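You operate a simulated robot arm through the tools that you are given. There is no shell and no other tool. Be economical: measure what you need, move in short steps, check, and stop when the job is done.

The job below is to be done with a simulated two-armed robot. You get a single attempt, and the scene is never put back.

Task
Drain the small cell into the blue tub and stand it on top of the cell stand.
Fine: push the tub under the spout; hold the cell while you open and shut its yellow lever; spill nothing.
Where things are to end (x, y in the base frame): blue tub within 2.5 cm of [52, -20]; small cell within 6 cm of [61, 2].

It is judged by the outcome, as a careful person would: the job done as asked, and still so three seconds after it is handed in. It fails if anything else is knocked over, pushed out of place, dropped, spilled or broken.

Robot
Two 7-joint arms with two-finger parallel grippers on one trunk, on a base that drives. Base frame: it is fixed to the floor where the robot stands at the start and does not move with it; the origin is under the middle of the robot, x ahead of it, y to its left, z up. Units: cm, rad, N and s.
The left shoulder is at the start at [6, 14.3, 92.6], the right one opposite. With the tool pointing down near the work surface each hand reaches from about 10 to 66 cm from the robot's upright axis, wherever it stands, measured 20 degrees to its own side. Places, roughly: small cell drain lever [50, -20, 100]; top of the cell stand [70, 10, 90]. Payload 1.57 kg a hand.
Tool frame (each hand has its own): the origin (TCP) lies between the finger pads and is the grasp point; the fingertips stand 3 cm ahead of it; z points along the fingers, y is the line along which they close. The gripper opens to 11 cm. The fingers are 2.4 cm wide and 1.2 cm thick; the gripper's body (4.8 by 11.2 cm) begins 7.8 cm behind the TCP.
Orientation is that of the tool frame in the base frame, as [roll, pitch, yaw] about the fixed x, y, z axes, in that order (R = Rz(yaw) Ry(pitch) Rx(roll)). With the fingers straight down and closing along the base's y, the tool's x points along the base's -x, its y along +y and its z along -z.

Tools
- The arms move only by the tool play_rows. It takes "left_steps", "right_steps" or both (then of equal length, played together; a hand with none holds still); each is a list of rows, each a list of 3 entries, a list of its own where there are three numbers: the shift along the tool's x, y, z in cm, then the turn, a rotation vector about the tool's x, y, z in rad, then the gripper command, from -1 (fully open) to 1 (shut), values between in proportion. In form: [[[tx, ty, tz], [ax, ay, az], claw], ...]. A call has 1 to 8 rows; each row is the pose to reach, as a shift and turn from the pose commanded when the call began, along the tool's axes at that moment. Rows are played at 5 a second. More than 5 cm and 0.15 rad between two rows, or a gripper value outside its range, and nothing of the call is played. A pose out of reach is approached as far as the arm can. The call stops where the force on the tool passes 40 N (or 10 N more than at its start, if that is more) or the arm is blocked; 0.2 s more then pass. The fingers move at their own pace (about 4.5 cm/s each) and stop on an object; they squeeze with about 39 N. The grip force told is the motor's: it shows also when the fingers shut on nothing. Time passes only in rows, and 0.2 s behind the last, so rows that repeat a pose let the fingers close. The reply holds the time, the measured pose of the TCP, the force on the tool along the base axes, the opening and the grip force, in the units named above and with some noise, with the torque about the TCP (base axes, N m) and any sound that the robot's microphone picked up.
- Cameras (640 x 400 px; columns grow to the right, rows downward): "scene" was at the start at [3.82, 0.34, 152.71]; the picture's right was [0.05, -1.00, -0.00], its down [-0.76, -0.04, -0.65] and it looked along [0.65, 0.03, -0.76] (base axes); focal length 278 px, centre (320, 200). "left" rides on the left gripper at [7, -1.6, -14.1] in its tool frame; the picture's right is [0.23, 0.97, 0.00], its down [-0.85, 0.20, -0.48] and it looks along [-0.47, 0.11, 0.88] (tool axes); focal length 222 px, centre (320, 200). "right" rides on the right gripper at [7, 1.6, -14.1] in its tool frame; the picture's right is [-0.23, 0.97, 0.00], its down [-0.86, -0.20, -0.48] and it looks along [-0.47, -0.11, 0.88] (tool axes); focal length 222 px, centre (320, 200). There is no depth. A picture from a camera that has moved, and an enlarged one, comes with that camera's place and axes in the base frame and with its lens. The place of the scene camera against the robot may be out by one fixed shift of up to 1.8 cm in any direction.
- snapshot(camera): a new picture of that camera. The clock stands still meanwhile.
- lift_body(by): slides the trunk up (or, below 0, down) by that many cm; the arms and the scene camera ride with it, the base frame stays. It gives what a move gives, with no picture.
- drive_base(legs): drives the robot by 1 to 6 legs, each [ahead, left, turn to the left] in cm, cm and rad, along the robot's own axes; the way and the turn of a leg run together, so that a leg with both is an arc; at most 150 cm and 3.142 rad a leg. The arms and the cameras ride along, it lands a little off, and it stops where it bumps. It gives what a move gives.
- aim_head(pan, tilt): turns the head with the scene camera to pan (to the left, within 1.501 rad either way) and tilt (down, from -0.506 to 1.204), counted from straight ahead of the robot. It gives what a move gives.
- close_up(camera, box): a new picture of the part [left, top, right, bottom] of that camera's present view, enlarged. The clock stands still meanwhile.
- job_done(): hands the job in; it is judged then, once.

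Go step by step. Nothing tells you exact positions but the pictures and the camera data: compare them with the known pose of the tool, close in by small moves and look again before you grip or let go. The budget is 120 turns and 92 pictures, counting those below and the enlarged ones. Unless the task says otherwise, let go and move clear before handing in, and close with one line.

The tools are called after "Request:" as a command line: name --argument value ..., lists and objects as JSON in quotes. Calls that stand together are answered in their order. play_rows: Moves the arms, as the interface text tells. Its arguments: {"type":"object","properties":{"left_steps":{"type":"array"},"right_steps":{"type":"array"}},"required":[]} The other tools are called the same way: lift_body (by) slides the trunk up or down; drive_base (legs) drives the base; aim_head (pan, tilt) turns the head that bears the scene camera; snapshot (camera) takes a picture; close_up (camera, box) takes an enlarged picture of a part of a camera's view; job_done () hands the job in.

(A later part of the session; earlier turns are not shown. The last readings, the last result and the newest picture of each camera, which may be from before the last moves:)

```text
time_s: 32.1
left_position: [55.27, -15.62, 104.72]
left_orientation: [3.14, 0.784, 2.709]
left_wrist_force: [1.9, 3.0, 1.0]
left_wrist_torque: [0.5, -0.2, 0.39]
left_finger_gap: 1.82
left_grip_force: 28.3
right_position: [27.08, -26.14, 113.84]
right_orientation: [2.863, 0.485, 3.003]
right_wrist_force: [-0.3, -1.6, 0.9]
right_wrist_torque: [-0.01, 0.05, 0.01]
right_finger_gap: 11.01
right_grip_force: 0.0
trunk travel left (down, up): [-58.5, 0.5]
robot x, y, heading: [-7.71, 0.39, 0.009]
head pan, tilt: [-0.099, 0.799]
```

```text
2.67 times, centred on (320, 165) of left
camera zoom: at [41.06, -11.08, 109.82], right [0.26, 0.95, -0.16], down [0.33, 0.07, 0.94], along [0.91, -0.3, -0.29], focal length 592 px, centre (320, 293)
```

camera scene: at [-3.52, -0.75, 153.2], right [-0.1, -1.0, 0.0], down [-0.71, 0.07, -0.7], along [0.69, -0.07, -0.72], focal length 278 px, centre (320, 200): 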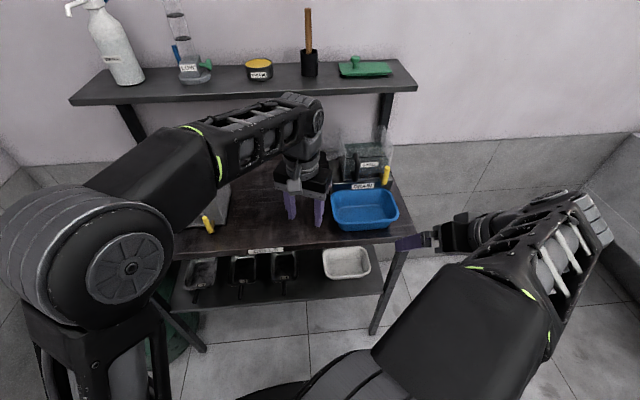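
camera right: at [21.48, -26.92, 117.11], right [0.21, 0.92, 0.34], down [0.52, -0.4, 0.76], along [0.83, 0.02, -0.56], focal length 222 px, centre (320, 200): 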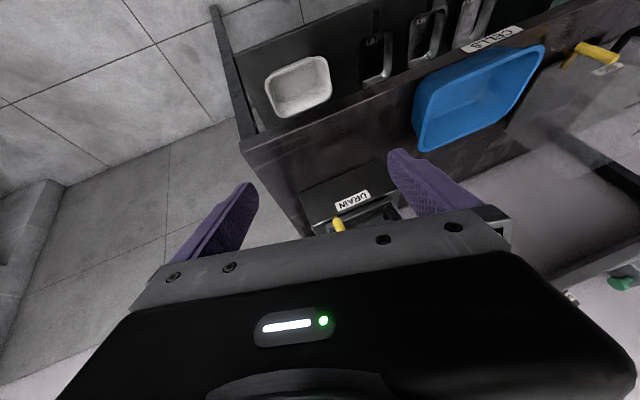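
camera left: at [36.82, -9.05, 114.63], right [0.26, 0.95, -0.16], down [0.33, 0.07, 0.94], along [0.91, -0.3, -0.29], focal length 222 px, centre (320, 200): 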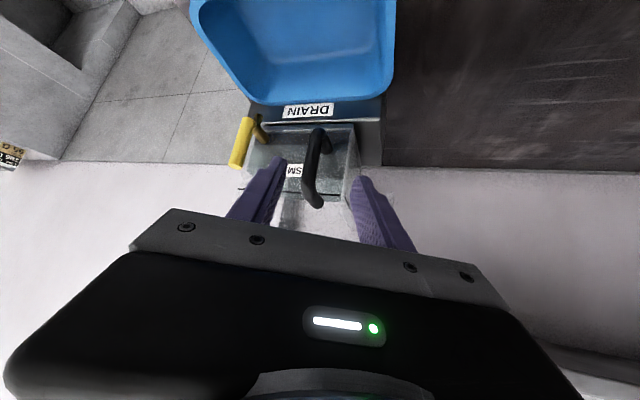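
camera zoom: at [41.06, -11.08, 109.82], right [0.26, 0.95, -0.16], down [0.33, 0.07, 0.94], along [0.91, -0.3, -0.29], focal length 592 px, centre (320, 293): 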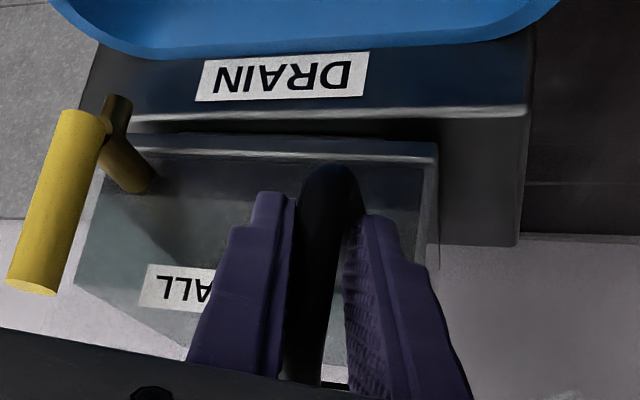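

The handle is gripped. Now the right hand goes to an 8 cm standoff in front of the lever, pitched 45° and yawed away from the left hand.

Request:
play_rows --right_steps '[[[-2.8, 0, 2.2], [-0.004, -0.059, -0.108], -0.5], [[-5.6, 0, 4.5], [-0.008, -0.118, -0.216], -0.2], [[-8.5, 0, 6.7], [-0.012, -0.176, -0.324], 0.1], [[-11.3, 0, 9], [-0.016, -0.235, -0.432], 0.1], [[-14.2, 0, 11.2], [-0.016, -0.235, -0.432], 0.1], [[-17, -0.15, 13.5], [-0.016, -0.235, -0.432], 0.1], [[-17, -0.15, 13.5], [-0.016, -0.235, -0.432], 0.1]]'

Request:
snapshot --camera "right"

Request:
close_up --camera "scene" --box '[290, 120, 430, 250]'

```text
time_s: 33.7
left_position: [55.18, -15.91, 104.75]
left_orientation: [-3.14, 0.786, 2.707]
left_wrist_force: [1.8, 2.7, 0.9]
left_wrist_torque: [0.6, -0.57, 0.29]
left_finger_gap: 1.78
left_grip_force: 32.5
right_position: [48.34, -25.6, 110.29]
right_orientation: [-3.138, 0.786, -2.79]
right_wrist_force: [-0.3, -0.1, 0.6]
right_wrist_torque: [0.0, -0.05, 0.01]
right_finger_gap: 4.94
right_grip_force: 0.1
trunk travel left (down, up): [-58.5, 0.5]
robot x, y, heading: [-7.52, -0.12, 0.004]
head pan, tilt: [-0.099, 0.799]
```

```text
55 pictures are left
camera right: at [33.78, -29.19, 115.47], right [-0.18, 0.97, 0.16], down [0.32, -0.09, 0.94], along [0.93, 0.22, -0.29], focal length 222 px, centre (320, 200)
```

right: 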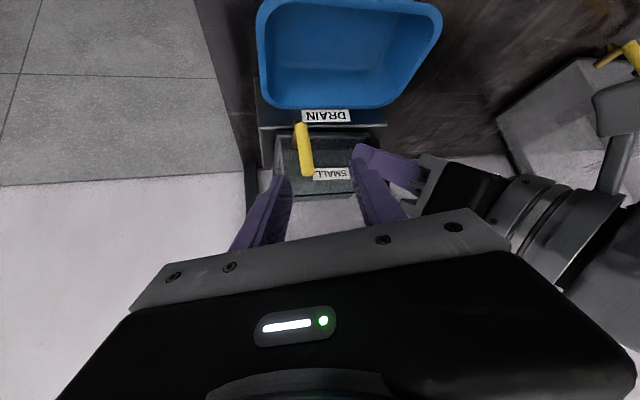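

```text
3.08 times, centred on (360, 185) of scene
camera zoom: at [-3.47, -0.81, 159.2], right [-0.1, -1.0, 0.0], down [-0.71, 0.07, -0.7], along [0.69, -0.07, -0.72], focal length 854 px, centre (197, 246)
```

zoom: 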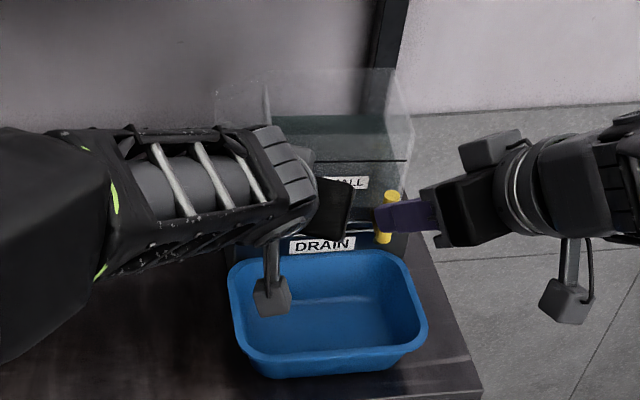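

Lever about 1.3 cm to the side of the tool axis and ~8 cm ahead. I centre on it and advance 5 cm.

Request:
play_rows --right_steps '[[[0.2, -1.3, 1.5], [0, 0, 0], 0.1], [[0.3, -1.3, 5], [0, 0, 0], 0.1]]'

Request:
close_up --camera "right" --box '[200, 70, 440, 220]'

```text
time_s: 34.3
left_position: [55.19, -15.86, 104.76]
left_orientation: [-3.138, 0.785, 2.707]
left_wrist_force: [2.0, 1.9, -0.5]
left_wrist_torque: [0.58, -0.49, 0.3]
left_finger_gap: 1.72
left_grip_force: 32.8
right_position: [51.94, -25.65, 106.57]
right_orientation: [-3.138, 0.784, -2.789]
right_wrist_force: [0.5, 0.7, 0.2]
right_wrist_torque: [-0.03, -0.01, -0.01]
right_finger_gap: 4.94
right_grip_force: 0.2
trunk travel left (down, up): [-58.5, 0.5]
robot x, y, heading: [-7.71, 0.08, 0.004]
head pan, tilt: [-0.099, 0.799]
```

```text
2.67 times, centred on (320, 145) of right
camera zoom: at [37.35, -29.27, 111.7], right [-0.18, 0.97, 0.16], down [0.32, -0.09, 0.94], along [0.93, 0.22, -0.29], focal length 592 px, centre (320, 347)
```

zoom: 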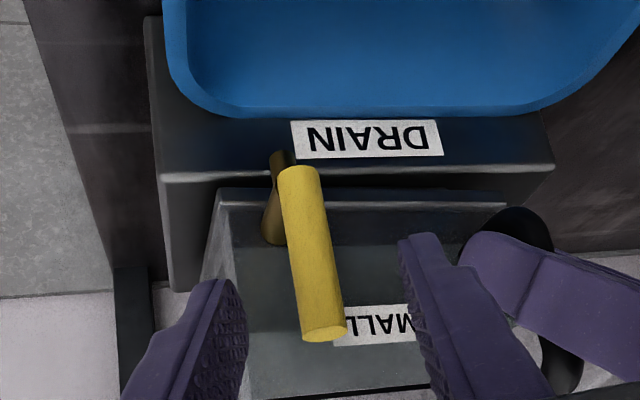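

The lever lies between the right fingers, and the spout is above the tub with margin. I advance 2 cm more and then push gently sideways to the right to feel the lever.

Request:
play_rows --right_steps '[[[0, 0, 2], [0, 0, 0], 0.1], [[0, -1.5, 2], [0, 0, 0], 0.1], [[0, -2.5, 2], [0, 0, 0], 0.1], [[0, -3.2, 2], [0, 0, 0], 0.1]]'

Request:
close_up --camera "right" --box '[200, 70, 440, 220]'

```text
time_s: 35.3
left_position: [55.11, -16.2, 104.81]
left_orientation: [-3.139, 0.787, 2.707]
left_wrist_force: [6.5, -10.6, 0.3]
left_wrist_torque: [0.37, -0.11, 0.53]
left_finger_gap: 1.78
left_grip_force: 32.3
right_position: [54.46, -27.84, 105.17]
right_orientation: [3.14, 0.787, -2.788]
right_wrist_force: [-4.3, 11.7, 2.5]
right_wrist_torque: [0.55, 0.02, 0.18]
right_finger_gap: 6.11
right_grip_force: 6.9
trunk travel left (down, up): [-58.5, 0.5]
robot x, y, heading: [-7.85, 0.12, -0.001]
head pan, tilt: [-0.099, 0.799]
```

```text
2.67 times, centred on (320, 145) of right
camera zoom: at [39.85, -31.64, 110.21], right [-0.19, 0.97, 0.16], down [0.32, -0.1, 0.94], along [0.93, 0.23, -0.29], focal length 592 px, centre (320, 347)
```

zoom: 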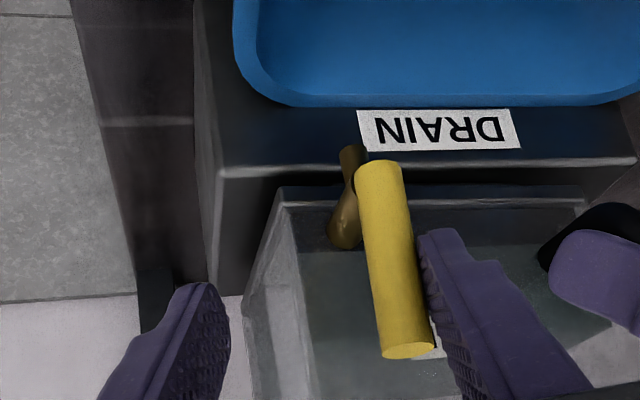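

The lever resists in that direction (12 N, unmoved). I try the opposite way with the fingers somewhat closer.

Request:
play_rows --right_steps '[[[0, 1.5, 0], [0, 0, 0], 0.2], [[0, 2.5, 0], [0, 0, 0], 0.45], [[0, 3.3, 0], [0, 0, 0], 0.45], [[0, 4, 0], [0, 0, 0], 0.45], [[0, 4.6, 0], [0, 0, 0], 0.45]]'

Request:
close_up --camera "right" --box '[200, 70, 440, 220]'

```text
time_s: 36.5
left_position: [55.23, -15.65, 104.71]
left_orientation: [3.14, 0.787, 2.71]
left_wrist_force: [-3.6, 11.2, 4.3]
left_wrist_torque: [0.76, -0.47, 0.23]
left_finger_gap: 1.7
left_grip_force: 31.7
right_position: [52.8, -23.87, 105.16]
right_orientation: [-3.136, 0.784, -2.788]
right_wrist_force: [1.7, -7.4, 1.1]
right_wrist_torque: [-0.13, 0.01, -0.13]
right_finger_gap: 3.66
right_grip_force: 3.5
trunk travel left (down, up): [-58.5, 0.5]
robot x, y, heading: [-7.82, 0.25, 0.004]
head pan, tilt: [-0.099, 0.799]
```

```text
2.67 times, centred on (320, 145) of right
camera zoom: at [38.17, -27.56, 110.27], right [-0.18, 0.97, 0.16], down [0.32, -0.09, 0.94], along [0.93, 0.22, -0.29], focal length 592 px, centre (320, 347)
```

zoom: 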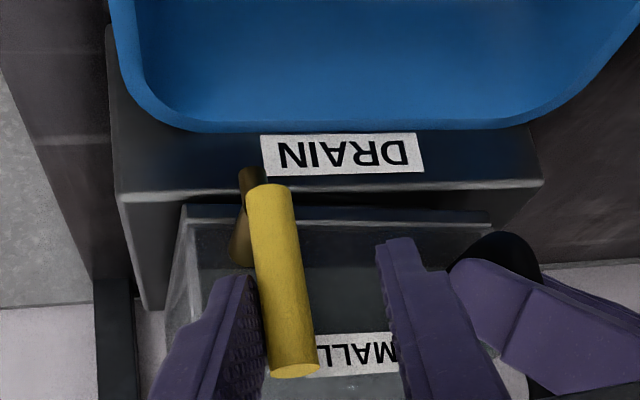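

Neither way moved it with these soft fingers. I grip the lever firmly and test again.

Request:
play_rows --right_steps '[[[0, -0.8, 0], [0, 0, 0], 0.6], [[0, -1.1, 0], [0, 0, 0], 1], [[0, -1.1, 0], [0, 0, 0], 1], [[0, -1.1, 0], [0, 0, 0], 1]]'

Request:
play_rows --right_steps '[[[0, -0.5, 0], [0, 0, 0], 1], [[0, -1.0, 0], [0, 0, 0], 1], [[0, -1.5, 0], [0, 0, 0], 1], [[0, -2.0, 0], [0, 0, 0], 1]]'

Request:
close_up --camera "right" --box '[200, 70, 440, 220]'

```text
time_s: 37.5
left_position: [55.2, -15.79, 104.77]
left_orientation: [3.14, 0.786, 2.709]
left_wrist_force: [-1.4, 17.3, 7.3]
left_wrist_torque: [0.88, -0.75, 0.27]
left_finger_gap: 1.68
left_grip_force: 31.2
right_position: [53.25, -25.01, 105.09]
right_orientation: [-3.139, 0.784, -2.792]
right_wrist_force: [2.3, -13.6, 0.0]
right_wrist_torque: [-0.31, 0.08, -0.26]
right_finger_gap: 1.41
right_grip_force: 30.5
trunk travel left (down, up): [-58.5, 0.5]
robot x, y, heading: [-7.62, 0.08, 0.003]
head pan, tilt: [-0.099, 0.799]
```

```text
time_s: 38.5
left_position: [54.87, -16.64, 104.89]
left_orientation: [-3.132, 0.789, 2.703]
left_wrist_force: [7.5, -25.2, 0.2]
left_wrist_torque: [-0.23, -0.44, 0.23]
left_finger_gap: 1.71
left_grip_force: 32.0
right_position: [53.86, -26.17, 105.2]
right_orientation: [3.134, 0.785, -2.784]
right_wrist_force: [-7.3, 22.3, 5.3]
right_wrist_torque: [1.19, -0.29, 0.36]
right_finger_gap: 1.4
right_grip_force: 30.2
trunk travel left (down, up): [-58.5, 0.5]
robot x, y, heading: [-7.37, 0.45, -0.003]
head pan, tilt: [-0.099, 0.799]
```

```text
2.67 times, centred on (320, 145) of right
camera zoom: at [39.32, -30.03, 110.25], right [-0.19, 0.97, 0.17], down [0.32, -0.1, 0.94], along [0.93, 0.24, -0.29], focal length 592 px, centre (320, 347)
```

zoom: 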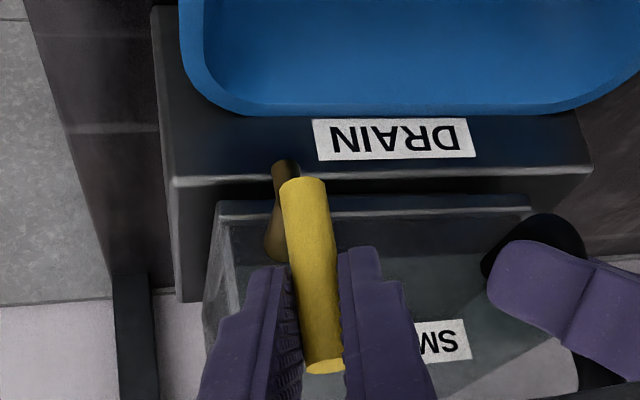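

Pushing right only drags the whole cell; the lever does not turn that way. I return and try left.

Request:
play_rows --right_steps '[[[0, 0.8, 0], [0, 0, 0], 1], [[0, 1.6, 0], [0, 0, 0], 1], [[0, 2.3, 0], [0, 0, 0], 1], [[0, 3.0, 0], [0, 0, 0], 1]]'

Request:
close_up --camera "right" --box '[200, 70, 440, 220]'

```text
time_s: 39.5
left_position: [55.3, -15.41, 104.78]
left_orientation: [3.133, 0.786, 2.711]
left_wrist_force: [-3.5, 12.0, 14.3]
left_wrist_torque: [0.32, -0.63, 0.06]
left_finger_gap: 1.42
left_grip_force: 30.7
right_position: [52.6, -24.45, 105.07]
right_orientation: [-3.132, 0.785, -2.795]
right_wrist_force: [-1.3, -15.3, -0.1]
right_wrist_torque: [-0.47, 0.5, -0.31]
right_finger_gap: 1.38
right_grip_force: 30.8
trunk travel left (down, up): [-58.5, 0.5]
robot x, y, heading: [-7.59, 0.27, 0.002]
head pan, tilt: [-0.099, 0.799]
```

```text
2.67 times, centred on (320, 145) of right
camera zoom: at [38.08, -28.05, 110.21], right [-0.17, 0.97, 0.15], down [0.32, -0.09, 0.94], along [0.93, 0.21, -0.29], focal length 592 px, centre (320, 347)
```

zoom: 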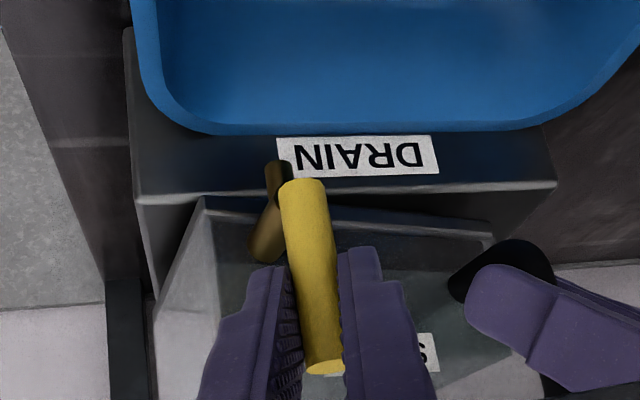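

The lever doesn't turn sideways. I go back to neutral and try pulling it toward the robot instead.

Request:
play_rows --right_steps '[[[0, -0.6, 0], [0, 0, 0], 1], [[0, -1.1, 0], [0, 0, 0], 1], [[0.4, -0.9, -0.3], [0, 0, 0], 1], [[0.8, -0.75, -0.55], [0, 0, 0], 1], [[1.2, -0.6, -0.8], [0, 0, 0], 1]]'

Request:
close_up --camera "right" --box '[200, 70, 440, 220]'

Request:
close_up --camera "scene" --box '[310, 120, 430, 220]'

```text
time_s: 40.7
left_position: [55.12, -15.82, 104.86]
left_orientation: [3.141, 0.788, 2.707]
left_wrist_force: [-0.3, 13.6, 16.5]
left_wrist_torque: [0.51, -1.11, 0.07]
left_finger_gap: 1.36
left_grip_force: 30.3
right_position: [51.84, -24.75, 105.1]
right_orientation: [-3.136, 0.787, -2.786]
right_wrist_force: [6.8, -7.2, 3.0]
right_wrist_torque: [-0.08, -0.1, -0.2]
right_finger_gap: 1.42
right_grip_force: 30.3
trunk travel left (down, up): [-58.5, 0.5]
robot x, y, heading: [-7.66, -0.14, 0.003]
head pan, tilt: [-0.099, 0.799]
```

```text
2.67 times, centred on (320, 145) of right
camera zoom: at [37.15, -28.48, 110.13], right [-0.19, 0.97, 0.16], down [0.32, -0.09, 0.94], along [0.93, 0.23, -0.29], focal length 592 px, centre (320, 347)
```

zoom: 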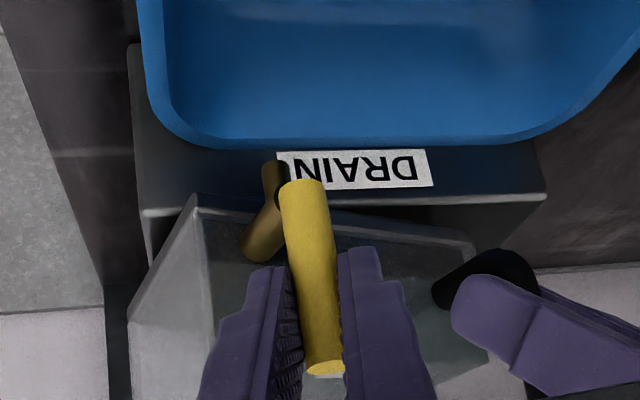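

```text
4.00 times, centred on (370, 170) of scene
camera zoom: at [-3.6, -0.7, 159.22], right [-0.1, -1.0, 0.0], down [-0.71, 0.07, -0.7], along [0.69, -0.07, -0.72], focal length 1110 px, centre (120, 320)
```

zoom: 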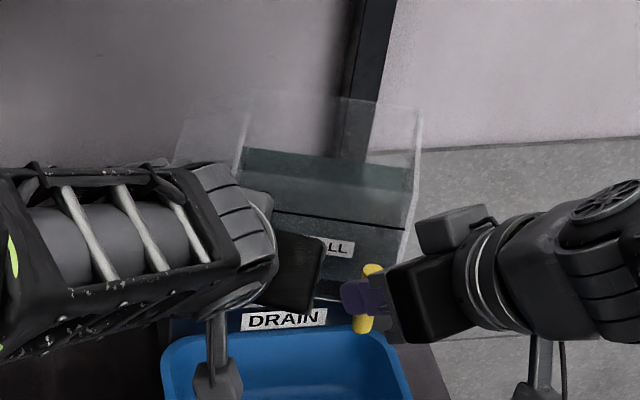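

Pulling only yaws the cell around its handle, so that's not it either. I push it back straight and look before trying a firmer turn.

Request:
play_rows --right_steps '[[[-0.6, -0.1, 0.4], [0, 0, 0], 1], [[-1.2, -0.4, 0.8], [0, 0, 0], 1], [[-1.5, -0.6, 1.1], [0, 0, 0], 1], [[-1.5, -0.6, 1.1], [0, 0, 0], 1]]'

Request:
close_up --camera "right" --box '[200, 70, 440, 220]'

Request:
close_up --camera "left" --box '[200, 90, 440, 240]'

```text
time_s: 41.7
left_position: [55.27, -15.88, 104.71]
left_orientation: [3.138, 0.785, 2.706]
left_wrist_force: [9.8, 12.0, 13.2]
left_wrist_torque: [0.55, -0.15, 0.47]
left_finger_gap: 1.51
left_grip_force: 30.7
right_position: [53.64, -25.21, 104.97]
right_orientation: [-3.136, 0.784, -2.792]
right_wrist_force: [-12.5, -22.6, 0.2]
right_wrist_torque: [-0.8, -0.02, -0.25]
right_finger_gap: 1.43
right_grip_force: 30.5
trunk travel left (down, up): [-58.5, 0.5]
robot x, y, heading: [-7.37, 0.1, 0.002]
head pan, tilt: [-0.099, 0.799]
```

```text
2.67 times, centred on (320, 145) of right
camera zoom: at [38.91, -28.82, 110.18], right [-0.18, 0.97, 0.16], down [0.32, -0.09, 0.94], along [0.93, 0.22, -0.29], focal length 592 px, centre (320, 347)
```

zoom: 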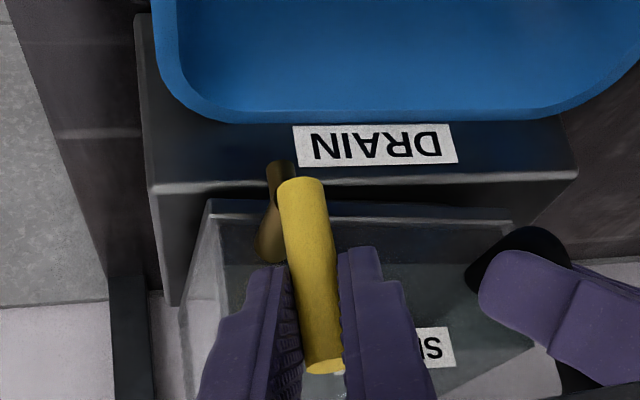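

```text
2.67 times, centred on (320, 165) of left
camera zoom: at [40.95, -11.19, 109.88], right [0.26, 0.95, -0.16], down [0.32, 0.07, 0.94], along [0.91, -0.3, -0.29], focal length 592 px, centre (320, 293)
```

zoom: 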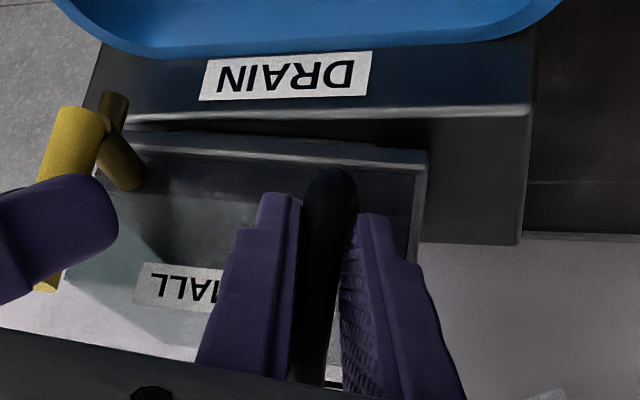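

The cell is nearly straight again. I now try turning the lever left along a true arc about its stem (rotating the hand with it).

Request:
play_rows --right_steps '[[[-0.05, 0.45, 0.05], [0.066, 0.034, -0.066], 1], [[-0.05, 0.9, 0.1], [0.133, 0.068, -0.133], 1], [[-0.1, 1.35, 0.2], [0.2, 0.103, -0.2], 1], [[-0.1, 1.8, 0.3], [0.266, 0.137, -0.266], 1]]' --left_steps '[[[-0.1, -0.25, 0.1], [0, 0, 0], 1], [[-0.15, -0.45, 0.15], [0, 0, 0], 1], [[-0.2, -0.7, 0.2], [0, 0, 0], 1], [[-0.3, -0.9, 0.3], [0, 0, 0], 1]]'

Request:
close_up --camera "right" --box '[200, 70, 440, 220]'

Request:
close_up --camera "left" --box '[160, 90, 400, 240]'

```text
time_s: 42.3
left_position: [55.44, -15.67, 104.75]
left_orientation: [3.132, 0.784, 2.713]
left_wrist_force: [-4.2, 6.0, 7.5]
left_wrist_torque: [-0.38, 0.41, 0.16]
left_finger_gap: 1.48
left_grip_force: 31.0
right_position: [53.48, -24.61, 105.17]
right_orientation: [-2.906, 0.709, -2.646]
right_wrist_force: [0.3, -2.2, 4.0]
right_wrist_torque: [1.51, -0.58, -0.06]
right_finger_gap: 1.82
right_grip_force: 33.0
trunk travel left (down, up): [-58.5, 0.5]
robot x, y, heading: [-7.19, -0.25, 0.002]
head pan, tilt: [-0.099, 0.799]
stopped in row 3 (left hand): the force on the tool passed its limit at 42 N (the readings are from after the stop); the commanded pose is now the measured one
```

```text
2.67 times, centred on (320, 145) of right
camera zoom: at [38.83, -27.02, 110.86], right [-0.17, 0.99, -0.02], down [0.32, 0.08, 0.95], along [0.93, 0.15, -0.32], focal length 592 px, centre (320, 347)
```

zoom: 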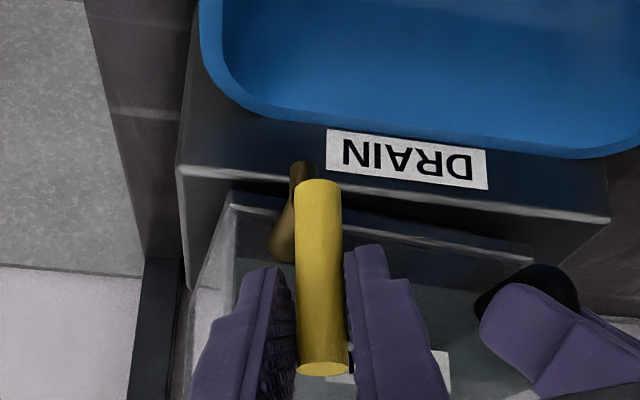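

```text
2.67 times, centred on (280, 165) of left
camera zoom: at [41.14, -11.14, 109.9], right [0.25, 0.96, -0.15], down [0.32, 0.07, 0.94], along [0.91, -0.29, -0.29], focal length 592 px, centre (427, 293)
```

zoom: 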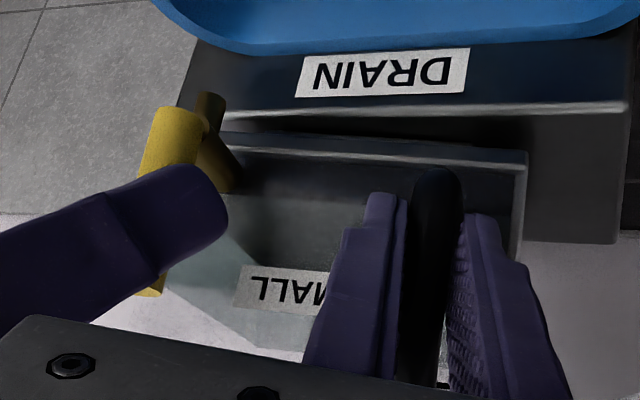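

The lever hits a stop to the left (42 N, no turn), so it must open the other way, or need more torque. I straighten the hand to neutral first.

Request:
play_rows --right_steps '[[[0.1, -0.25, 0], [-0.066, -0.034, 0.066], 1], [[0.2, -0.45, -0.05], [-0.15, -0.077, 0.15], 1], [[0.2, -0.45, -0.05], [-0.15, -0.077, 0.15], 1]]'

```text
time_s: 43.1
left_position: [55.5, -15.73, 104.77]
left_orientation: [3.13, 0.784, 2.712]
left_wrist_force: [-1.7, 7.0, 13.3]
left_wrist_torque: [0.21, -0.07, 0.21]
left_finger_gap: 1.46
left_grip_force: 30.8
right_position: [53.31, -25.21, 105.13]
right_orientation: [3.092, 0.794, -2.84]
right_wrist_force: [-3.5, -7.7, -0.4]
right_wrist_torque: [-0.37, 0.66, -0.12]
right_finger_gap: 1.4
right_grip_force: 30.3
trunk travel left (down, up): [-58.5, 0.5]
robot x, y, heading: [-7.72, 0.14, 0.002]
head pan, tilt: [-0.099, 0.799]
```

Now the same arc to the right, with the left hand bracing the cell the other way.

Request:
play_rows --right_steps '[[[0.2, -0.75, -0.2], [-0.066, -0.034, 0.066], 1], [[0.35, -1.4, -0.35], [-0.133, -0.068, 0.133], 1], [[0.5, -2.0, -0.4], [-0.2, -0.103, 0.2], 1], [[0.7, -2.5, -0.5], [-0.266, -0.137, 0.266], 1]]' --left_steps '[[[0.1, 0.3, -0.1], [0, 0, 0], 1], [[0.2, 0.6, -0.2], [0, 0, 0], 1], [[0.25, 0.8, -0.25], [0, 0, 0], 1], [[0.3, 0.9, -0.3], [0, 0, 0], 1]]'

Request:
close_up --camera "right" --box '[200, 70, 440, 220]'

```text
time_s: 44.1
left_position: [55.26, -15.53, 104.74]
left_orientation: [-3.139, 0.787, 2.709]
left_wrist_force: [0.9, -31.7, 7.1]
left_wrist_torque: [-1.52, -0.09, -0.09]
left_finger_gap: 1.51
left_grip_force: 30.7
right_position: [53.43, -27.31, 104.82]
right_orientation: [2.499, 0.837, 3.016]
right_wrist_force: [0.6, 29.0, 0.1]
right_wrist_torque: [1.02, -0.3, 0.18]
right_finger_gap: 1.4
right_grip_force: 30.0
trunk travel left (down, up): [-58.5, 0.5]
robot x, y, heading: [-7.94, 0.23, 0.006]
head pan, tilt: [-0.099, 0.799]
```

```text
2.67 times, centred on (320, 145) of right
camera zoom: at [38.94, -32.71, 107.87], right [-0.18, 0.81, 0.56], down [0.32, -0.49, 0.81], along [0.93, 0.33, -0.17], focal length 592 px, centre (320, 347)
```

zoom: 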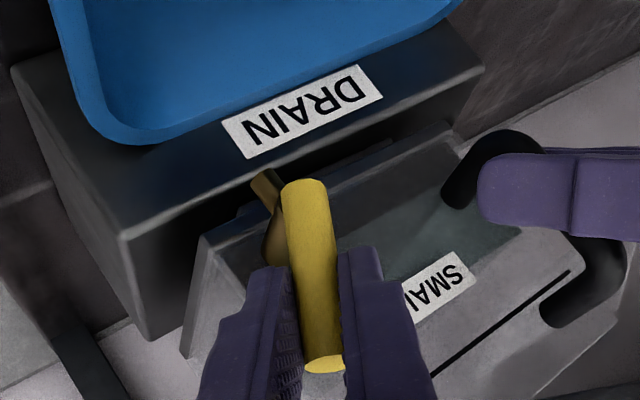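

It works: the lever is turning to the right. Check the cell from the left hand and the scene before turning further.

Request:
close_up --camera "left" --box '[160, 60, 440, 240]'

Request:
close_up --camera "scene" --box '[310, 120, 430, 220]'

```text
2.22 times, centred on (300, 150) of left
camera zoom: at [41.03, -10.7, 109.87], right [0.26, 0.95, -0.16], down [0.32, 0.07, 0.94], along [0.91, -0.3, -0.29], focal length 494 px, centre (364, 311)
```

zoom: 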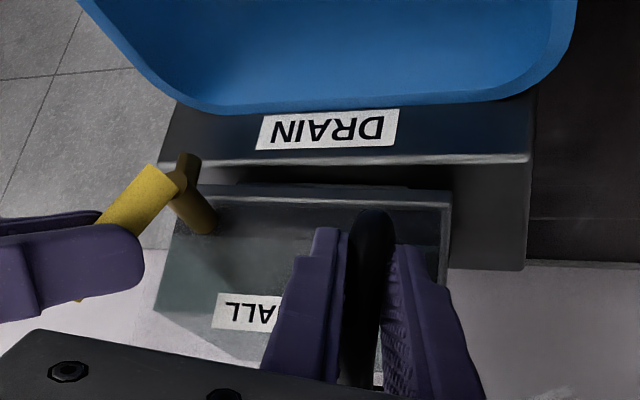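

```text
4.00 times, centred on (370, 170) of scene
camera zoom: at [-3.48, -0.88, 159.19], right [-0.1, -1.0, 0.0], down [-0.71, 0.07, -0.7], along [0.69, -0.07, -0.72], focal length 1110 px, centre (120, 320)
```

zoom: 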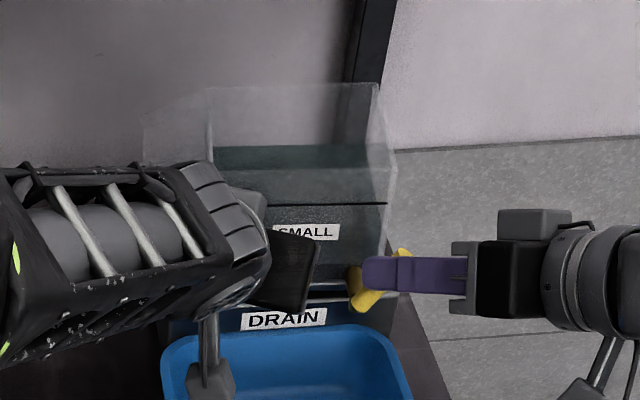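

The cell is straight and level, lever ~25° open. I continue along the arc to about 57°.

Request:
play_rows --right_steps '[[[0.2, -0.64, -0.14], [-0.093, -0.048, 0.093], 1], [[0.45, -1.27, -0.2], [-0.186, -0.096, 0.186], 1], [[0.77, -1.88, -0.2], [-0.279, -0.144, 0.279], 1], [[1.14, -2.45, -0.12], [-0.372, -0.192, 0.372], 1]]'

Request:
close_up --camera "scene" --box '[310, 120, 430, 220]'

Request:
close_up --camera "left" --box '[160, 60, 440, 240]'

```text
time_s: 45.1
left_position: [55.28, -15.37, 104.82]
left_orientation: [-3.14, 0.788, 2.707]
left_wrist_force: [1.1, -32.0, 6.5]
left_wrist_torque: [-1.47, -0.09, -0.11]
left_finger_gap: 1.52
left_grip_force: 30.7
right_position: [53.37, -29.58, 102.95]
right_orientation: [1.796, 0.625, 2.527]
right_wrist_force: [-2.2, 28.4, -0.5]
right_wrist_torque: [0.42, 0.11, 0.49]
right_finger_gap: 1.46
right_grip_force: 31.3
trunk travel left (down, up): [-58.5, 0.5]
robot x, y, heading: [-7.3, -0.06, 0.007]
head pan, tilt: [-0.099, 0.799]
```

```text
4.00 times, centred on (370, 170) of scene
camera zoom: at [-3.53, -0.92, 159.21], right [-0.1, -1.0, 0.0], down [-0.71, 0.07, -0.7], along [0.69, -0.07, -0.72], focal length 1110 px, centre (120, 320)
```

zoom: 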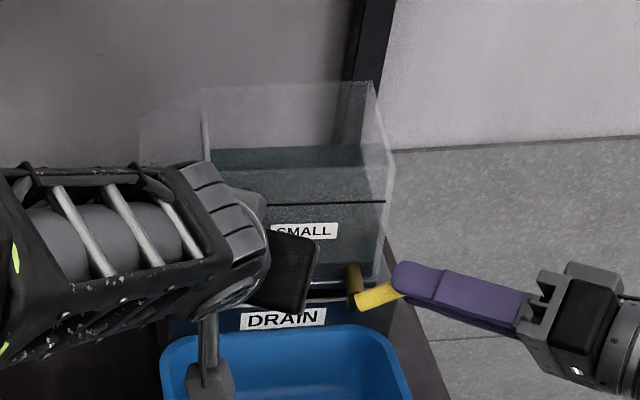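

```text
2.22 times, centred on (300, 150) of left
camera zoom: at [41.0, -10.69, 109.87], right [0.26, 0.95, -0.16], down [0.32, 0.07, 0.94], along [0.91, -0.3, -0.29], focal length 494 px, centre (364, 311)
```

zoom: 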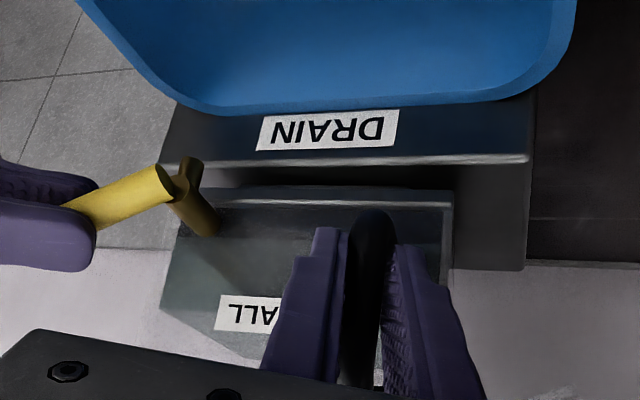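

Lever ~58° open, still no flow visible. I continue toward 90°.

Request:
play_rows --right_steps '[[[0.33, -0.79, -0.07], [-0.093, -0.048, 0.093], 1], [[0.75, -1.47, 0], [-0.186, -0.096, 0.186], 1], [[1.24, -2.08, 0.18], [-0.279, -0.144, 0.279], 1], [[1.84, -2.71, 0.45], [-0.372, -0.192, 0.372], 1]]'

Request:
close_up --camera "scene" --box '[310, 120, 430, 220]'

Request:
close_up --camera "left" --box '[160, 60, 440, 240]'

```text
time_s: 46.1
left_position: [55.17, -15.1, 104.83]
left_orientation: [3.135, 0.784, 2.706]
left_wrist_force: [4.4, -26.7, 1.6]
left_wrist_torque: [-0.18, -0.88, -0.04]
left_finger_gap: 1.56
left_grip_force: 30.9
right_position: [53.41, -29.94, 100.03]
right_orientation: [1.323, 0.258, 2.315]
right_wrist_force: [-4.3, 17.1, 18.2]
right_wrist_torque: [-0.84, -0.17, 0.52]
right_finger_gap: 1.76
right_grip_force: 32.8
trunk travel left (down, up): [-58.5, 0.5]
robot x, y, heading: [-7.69, -0.15, 0.004]
head pan, tilt: [-0.099, 0.799]
```

```text
4.00 times, centred on (370, 170) of scene
camera zoom: at [-3.71, -0.9, 159.25], right [-0.1, -1.0, 0.0], down [-0.71, 0.07, -0.7], along [0.69, -0.07, -0.72], focal length 1110 px, centre (120, 320)
```

zoom: 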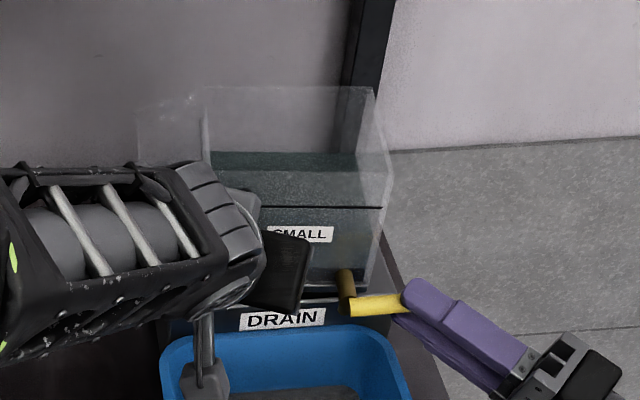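

```text
2.22 times, centred on (300, 150) of left
camera zoom: at [41.0, -10.42, 109.88], right [0.26, 0.95, -0.16], down [0.32, 0.07, 0.94], along [0.91, -0.3, -0.29], focal length 494 px, centre (364, 311)
```

zoom: 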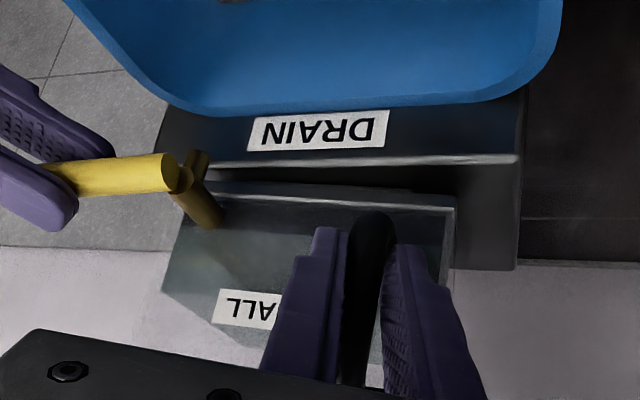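

The lever is near horizontal. Look at the tub for flow.

Request:
close_up --camera "scene" --box '[310, 160, 430, 260]'

Request:
snapshot --camera "right"

```text
4.00 times, centred on (370, 210) of scene
camera zoom: at [-3.71, -0.9, 159.25], right [-0.1, -1.0, 0.0], down [-0.71, 0.07, -0.7], along [0.69, -0.07, -0.72], focal length 1110 px, centre (120, 160)
```

zoom: 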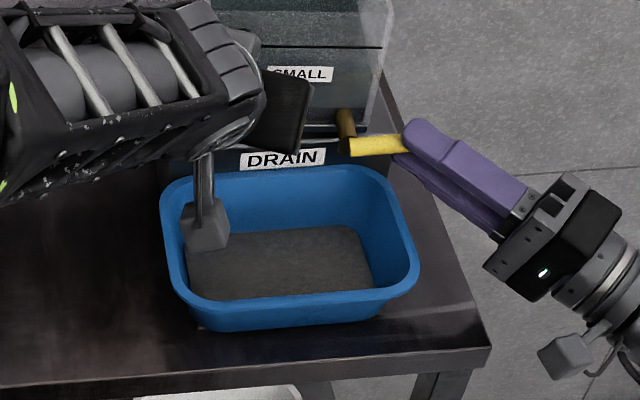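

```text
34 pictures are left
camera right: at [38.77, -35.08, 96.5], right [-0.19, -0.15, 0.97], down [0.31, -0.95, -0.08], along [0.93, 0.29, 0.23], focal length 222 px, centre (320, 200)
```

right: 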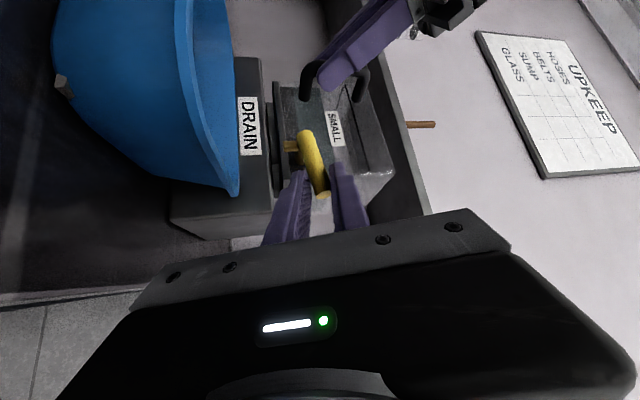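

Water is collecting in the tub. I hold still and let it drain.

Request:
play_rows --right_steps '[[[0, 0, 0], [0, 0, 0], 1], [[0, 0, 0], [0, 0, 0], 1], [[0, 0, 0], [0, 0, 0], 1], [[0, 0, 0], [0, 0, 0], 1], [[0, 0, 0], [0, 0, 0], 1], [[0, 0, 0], [0, 0, 0], 1], [[0, 0, 0], [0, 0, 0], 1], [[0, 0, 0], [0, 0, 0], 1]]'

Request:
play_rows --right_steps '[[[0, 0, 0], [0, 0, 0], 1], [[0, 0, 0], [0, 0, 0], 1], [[0, 0, 0], [0, 0, 0], 1], [[0, 0, 0], [0, 0, 0], 1], [[0, 0, 0], [0, 0, 0], 1], [[0, 0, 0], [0, 0, 0], 1], [[0, 0, 0], [0, 0, 0], 1], [[0, 0, 0], [0, 0, 0], 1]]'

Request:
close_up --camera "scene" --box '[300, 130, 440, 250]'

```text
time_s: 47.9
left_position: [55.26, -15.06, 104.72]
left_orientation: [3.135, 0.784, 2.709]
left_wrist_force: [-2.1, -22.2, 0.6]
left_wrist_torque: [-0.07, -0.86, -0.08]
left_finger_gap: 1.56
left_grip_force: 31.1
right_position: [53.33, -29.95, 100.04]
right_orientation: [1.323, 0.256, 2.315]
right_wrist_force: [2.0, 9.3, 24.7]
right_wrist_torque: [-0.4, -0.32, -0.68]
right_finger_gap: 1.76
right_grip_force: 32.2
trunk travel left (down, up): [-58.5, 0.5]
robot x, y, heading: [-7.79, 0.29, 0.004]
head pan, tilt: [-0.099, 0.799]
```

```text
time_s: 49.7
left_position: [55.15, -14.91, 104.84]
left_orientation: [3.134, 0.785, 2.71]
left_wrist_force: [-2.0, -19.7, 0.8]
left_wrist_torque: [0.06, -0.79, -0.16]
left_finger_gap: 1.53
left_grip_force: 31.6
right_position: [53.35, -29.88, 99.88]
right_orientation: [1.323, 0.256, 2.318]
right_wrist_force: [0.3, 9.5, 23.3]
right_wrist_torque: [-0.43, -0.29, -0.44]
right_finger_gap: 1.77
right_grip_force: 32.4
trunk travel left (down, up): [-58.5, 0.5]
robot x, y, heading: [-6.88, -0.34, 0.006]
head pan, tilt: [-0.099, 0.799]
```

```text
3.33 times, centred on (370, 190) of scene
camera zoom: at [-3.8, -0.88, 159.22], right [-0.1, -1.0, 0.0], down [-0.71, 0.07, -0.7], along [0.7, -0.07, -0.72], focal length 925 px, centre (153, 233)
```

zoom: 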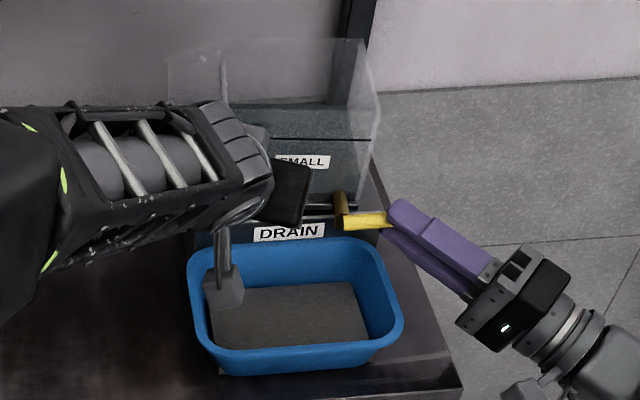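

The tub is filling slowly. I ease the load on both hands a little while waiting.

Request:
play_rows --right_steps '[[[0, 0.25, 0], [0, 0, 0], 1], [[0, 0.5, 0], [0, 0, 0], 1], [[0, 0.5, 0], [0, 0, 0], 1], [[0, 0.5, 0], [0, 0, 0], 1], [[0, 0.5, 0], [0, 0, 0], 1], [[0, 0.5, 0], [0, 0, 0], 1], [[0, 0.5, 0], [0, 0, 0], 1], [[0, 0.5, 0], [0, 0, 0], 1]]' --left_steps '[[[-0.05, -0.2, 0.05], [0, 0, 0], 1], [[-0.12, -0.4, 0.12], [0, 0, 0], 1], [[-0.12, -0.4, 0.12], [0, 0, 0], 1], [[-0.12, -0.4, 0.12], [0, 0, 0], 1], [[-0.12, -0.4, 0.12], [0, 0, 0], 1], [[-0.12, -0.4, 0.12], [0, 0, 0], 1], [[-0.12, -0.4, 0.12], [0, 0, 0], 1], [[-0.12, -0.4, 0.12], [0, 0, 0], 1]]'

Request:
play_rows --right_steps '[[[0, 0, 0], [0, 0, 0], 1], [[0, 0, 0], [0, 0, 0], 1], [[0, 0, 0], [0, 0, 0], 1], [[0, 0, 0], [0, 0, 0], 1], [[0, 0, 0], [0, 0, 0], 1], [[0, 0, 0], [0, 0, 0], 1], [[0, 0, 0], [0, 0, 0], 1], [[0, 0, 0], [0, 0, 0], 1]]'

Request:
play_rows --right_steps '[[[0, 0, 0], [0, 0, 0], 1], [[0, 0, 0], [0, 0, 0], 1], [[0, 0, 0], [0, 0, 0], 1], [[0, 0, 0], [0, 0, 0], 1], [[0, 0, 0], [0, 0, 0], 1], [[0, 0, 0], [0, 0, 0], 1], [[0, 0, 0], [0, 0, 0], 1], [[0, 0, 0], [0, 0, 0], 1]]'

Request:
close_up --camera "scene" --box '[300, 130, 440, 250]'

```text
time_s: 51.5
left_position: [55.44, -14.9, 104.69]
left_orientation: [3.132, 0.782, 2.714]
left_wrist_force: [-1.0, 5.4, 12.6]
left_wrist_torque: [0.26, -0.2, 0.18]
left_finger_gap: 1.51
left_grip_force: 30.9
right_position: [53.24, -29.94, 100.17]
right_orientation: [1.33, 0.256, 2.318]
right_wrist_force: [-0.5, 0.8, -0.5]
right_wrist_torque: [-0.93, 0.16, -0.05]
right_finger_gap: 1.81
right_grip_force: 32.4
trunk travel left (down, up): [-58.5, 0.5]
robot x, y, heading: [-7.29, -0.32, 0.006]
head pan, tilt: [-0.099, 0.799]
```

```text
time_s: 53.3
left_position: [55.44, -15.07, 104.7]
left_orientation: [3.131, 0.783, 2.713]
left_wrist_force: [5.2, 14.7, 16.0]
left_wrist_torque: [0.5, -0.44, 0.39]
left_finger_gap: 1.49
left_grip_force: 31.2
right_position: [53.27, -29.92, 100.25]
right_orientation: [1.333, 0.256, 2.317]
right_wrist_force: [-7.3, -12.4, -0.6]
right_wrist_torque: [-1.07, 0.21, 0.33]
right_finger_gap: 1.82
right_grip_force: 33.1
trunk travel left (down, up): [-58.5, 0.5]
robot x, y, heading: [-7.51, 0.22, 0.001]
head pan, tilt: [-0.099, 0.799]
```

```text
time_s: 55.1
left_position: [55.45, -15.04, 104.63]
left_orientation: [3.131, 0.781, 2.715]
left_wrist_force: [0.2, 18.5, 19.8]
left_wrist_torque: [0.62, -0.4, 0.37]
left_finger_gap: 1.49
left_grip_force: 31.1
right_position: [53.26, -29.98, 100.12]
right_orientation: [1.332, 0.258, 2.317]
right_wrist_force: [0.6, -16.7, -3.3]
right_wrist_torque: [-0.94, 0.23, -0.51]
right_finger_gap: 1.85
right_grip_force: 32.6
trunk travel left (down, up): [-58.5, 0.5]
robot x, y, heading: [-7.31, -0.22, 0.004]
head pan, tilt: [-0.099, 0.799]
```

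```text
3.33 times, centred on (370, 190) of scene
camera zoom: at [-3.61, -0.78, 159.21], right [-0.1, -1.0, 0.0], down [-0.71, 0.07, -0.7], along [0.69, -0.07, -0.72], focal length 925 px, centre (153, 233)
```

zoom: 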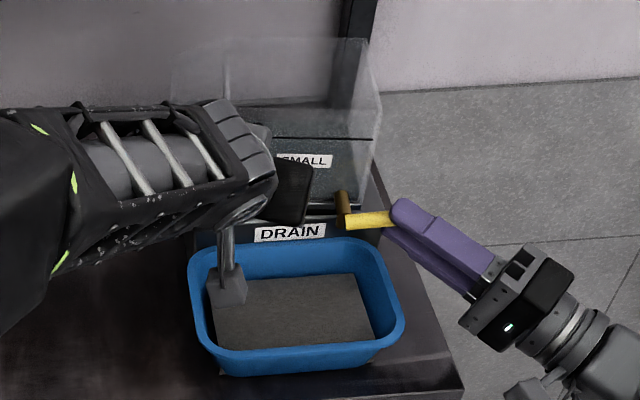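

It keeps draining. I wait longer.

Request:
play_rows --right_steps '[[[0, 0, 0], [0, 0, 0], 1], [[0, 0, 0], [0, 0, 0], 1], [[0, 0, 0], [0, 0, 0], 1], [[0, 0, 0], [0, 0, 0], 1], [[0, 0, 0], [0, 0, 0], 1], [[0, 0, 0], [0, 0, 0], 1], [[0, 0, 0], [0, 0, 0], 1], [[0, 0, 0], [0, 0, 0], 1]]'

Request:
play_rows --right_steps '[[[0, 0, 0], [0, 0, 0], 1], [[0, 0, 0], [0, 0, 0], 1], [[0, 0, 0], [0, 0, 0], 1], [[0, 0, 0], [0, 0, 0], 1], [[0, 0, 0], [0, 0, 0], 1], [[0, 0, 0], [0, 0, 0], 1], [[0, 0, 0], [0, 0, 0], 1], [[0, 0, 0], [0, 0, 0], 1]]'

Request:
play_rows --right_steps '[[[0, 0, 0], [0, 0, 0], 1], [[0, 0, 0], [0, 0, 0], 1], [[0, 0, 0], [0, 0, 0], 1], [[0, 0, 0], [0, 0, 0], 1], [[0, 0, 0], [0, 0, 0], 1], [[0, 0, 0], [0, 0, 0], 1], [[0, 0, 0], [0, 0, 0], 1], [[0, 0, 0], [0, 0, 0], 1]]'

Request:
play_rows --right_steps '[[[0, 0, 0], [0, 0, 0], 1], [[0, 0, 0], [0, 0, 0], 1], [[0, 0, 0], [0, 0, 0], 1], [[0, 0, 0], [0, 0, 0], 1], [[0, 0, 0], [0, 0, 0], 1], [[0, 0, 0], [0, 0, 0], 1], [[0, 0, 0], [0, 0, 0], 1], [[0, 0, 0], [0, 0, 0], 1]]'

Request:
close_up --camera "scene" --box '[300, 130, 440, 250]'

```text
time_s: 56.9
left_position: [55.41, -14.99, 104.62]
left_orientation: [3.132, 0.783, 2.711]
left_wrist_force: [-0.7, 19.2, 18.5]
left_wrist_torque: [0.62, -0.45, 0.35]
left_finger_gap: 1.45
left_grip_force: 30.9
right_position: [53.2, -29.92, 100.2]
right_orientation: [1.328, 0.256, 2.316]
right_wrist_force: [-0.7, -18.7, -3.6]
right_wrist_torque: [-0.83, 0.18, -0.65]
right_finger_gap: 1.84
right_grip_force: 33.8
trunk travel left (down, up): [-58.5, 0.5]
robot x, y, heading: [-7.58, -0.12, 0.004]
head pan, tilt: [-0.099, 0.799]
```

```text
time_s: 58.7
left_position: [55.5, -14.96, 104.72]
left_orientation: [3.132, 0.781, 2.713]
left_wrist_force: [0.0, 19.4, 17.1]
left_wrist_torque: [0.64, -0.4, 0.36]
left_finger_gap: 1.49
left_grip_force: 31.1
right_position: [53.36, -29.99, 100.25]
right_orientation: [1.33, 0.258, 2.315]
right_wrist_force: [-2.5, -18.9, -5.0]
right_wrist_torque: [-0.88, 0.19, -0.41]
right_finger_gap: 1.82
right_grip_force: 32.6
trunk travel left (down, up): [-58.5, 0.5]
robot x, y, heading: [-7.69, 0.03, 0.004]
head pan, tilt: [-0.099, 0.799]
```

```text
time_s: 60.5
left_position: [55.43, -15.0, 104.65]
left_orientation: [3.132, 0.783, 2.712]
left_wrist_force: [1.7, 19.3, 17.6]
left_wrist_torque: [0.63, -0.4, 0.39]
left_finger_gap: 1.51
left_grip_force: 31.2
right_position: [53.34, -30.02, 100.2]
right_orientation: [1.331, 0.255, 2.316]
right_wrist_force: [-2.3, -16.3, -5.1]
right_wrist_torque: [-0.93, 0.19, -0.33]
right_finger_gap: 1.82
right_grip_force: 32.7
trunk travel left (down, up): [-58.5, 0.5]
robot x, y, heading: [-7.93, -0.08, 0.004]
head pan, tilt: [-0.099, 0.799]
```

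```text
time_s: 62.3
left_position: [55.42, -14.97, 104.6]
left_orientation: [3.132, 0.781, 2.713]
left_wrist_force: [1.2, 17.8, 17.2]
left_wrist_torque: [0.59, -0.39, 0.37]
left_finger_gap: 1.48
left_grip_force: 30.9
right_position: [53.18, -29.86, 100.17]
right_orientation: [1.33, 0.256, 2.315]
right_wrist_force: [-2.3, -16.2, -4.5]
right_wrist_torque: [-0.93, 0.23, -0.38]
right_finger_gap: 1.82
right_grip_force: 32.8
trunk travel left (down, up): [-58.5, 0.5]
robot x, y, heading: [-7.6, 0.1, -0.0]
head pan, tilt: [-0.099, 0.799]
```

```text
3.33 times, centred on (370, 190) of scene
camera zoom: at [-3.58, -0.79, 159.21], right [-0.1, -1.0, 0.0], down [-0.71, 0.07, -0.7], along [0.69, -0.07, -0.72], focal length 925 px, centre (153, 233)
```

zoom: 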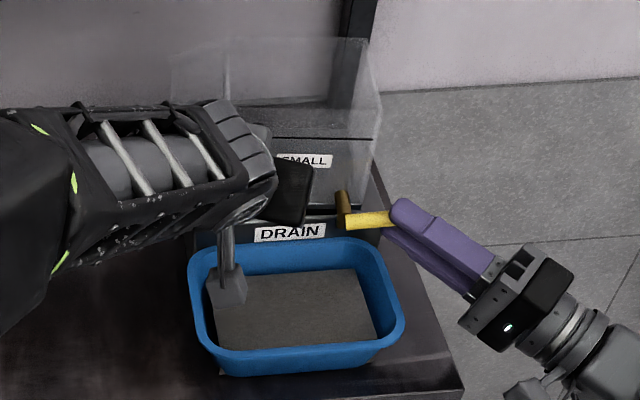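

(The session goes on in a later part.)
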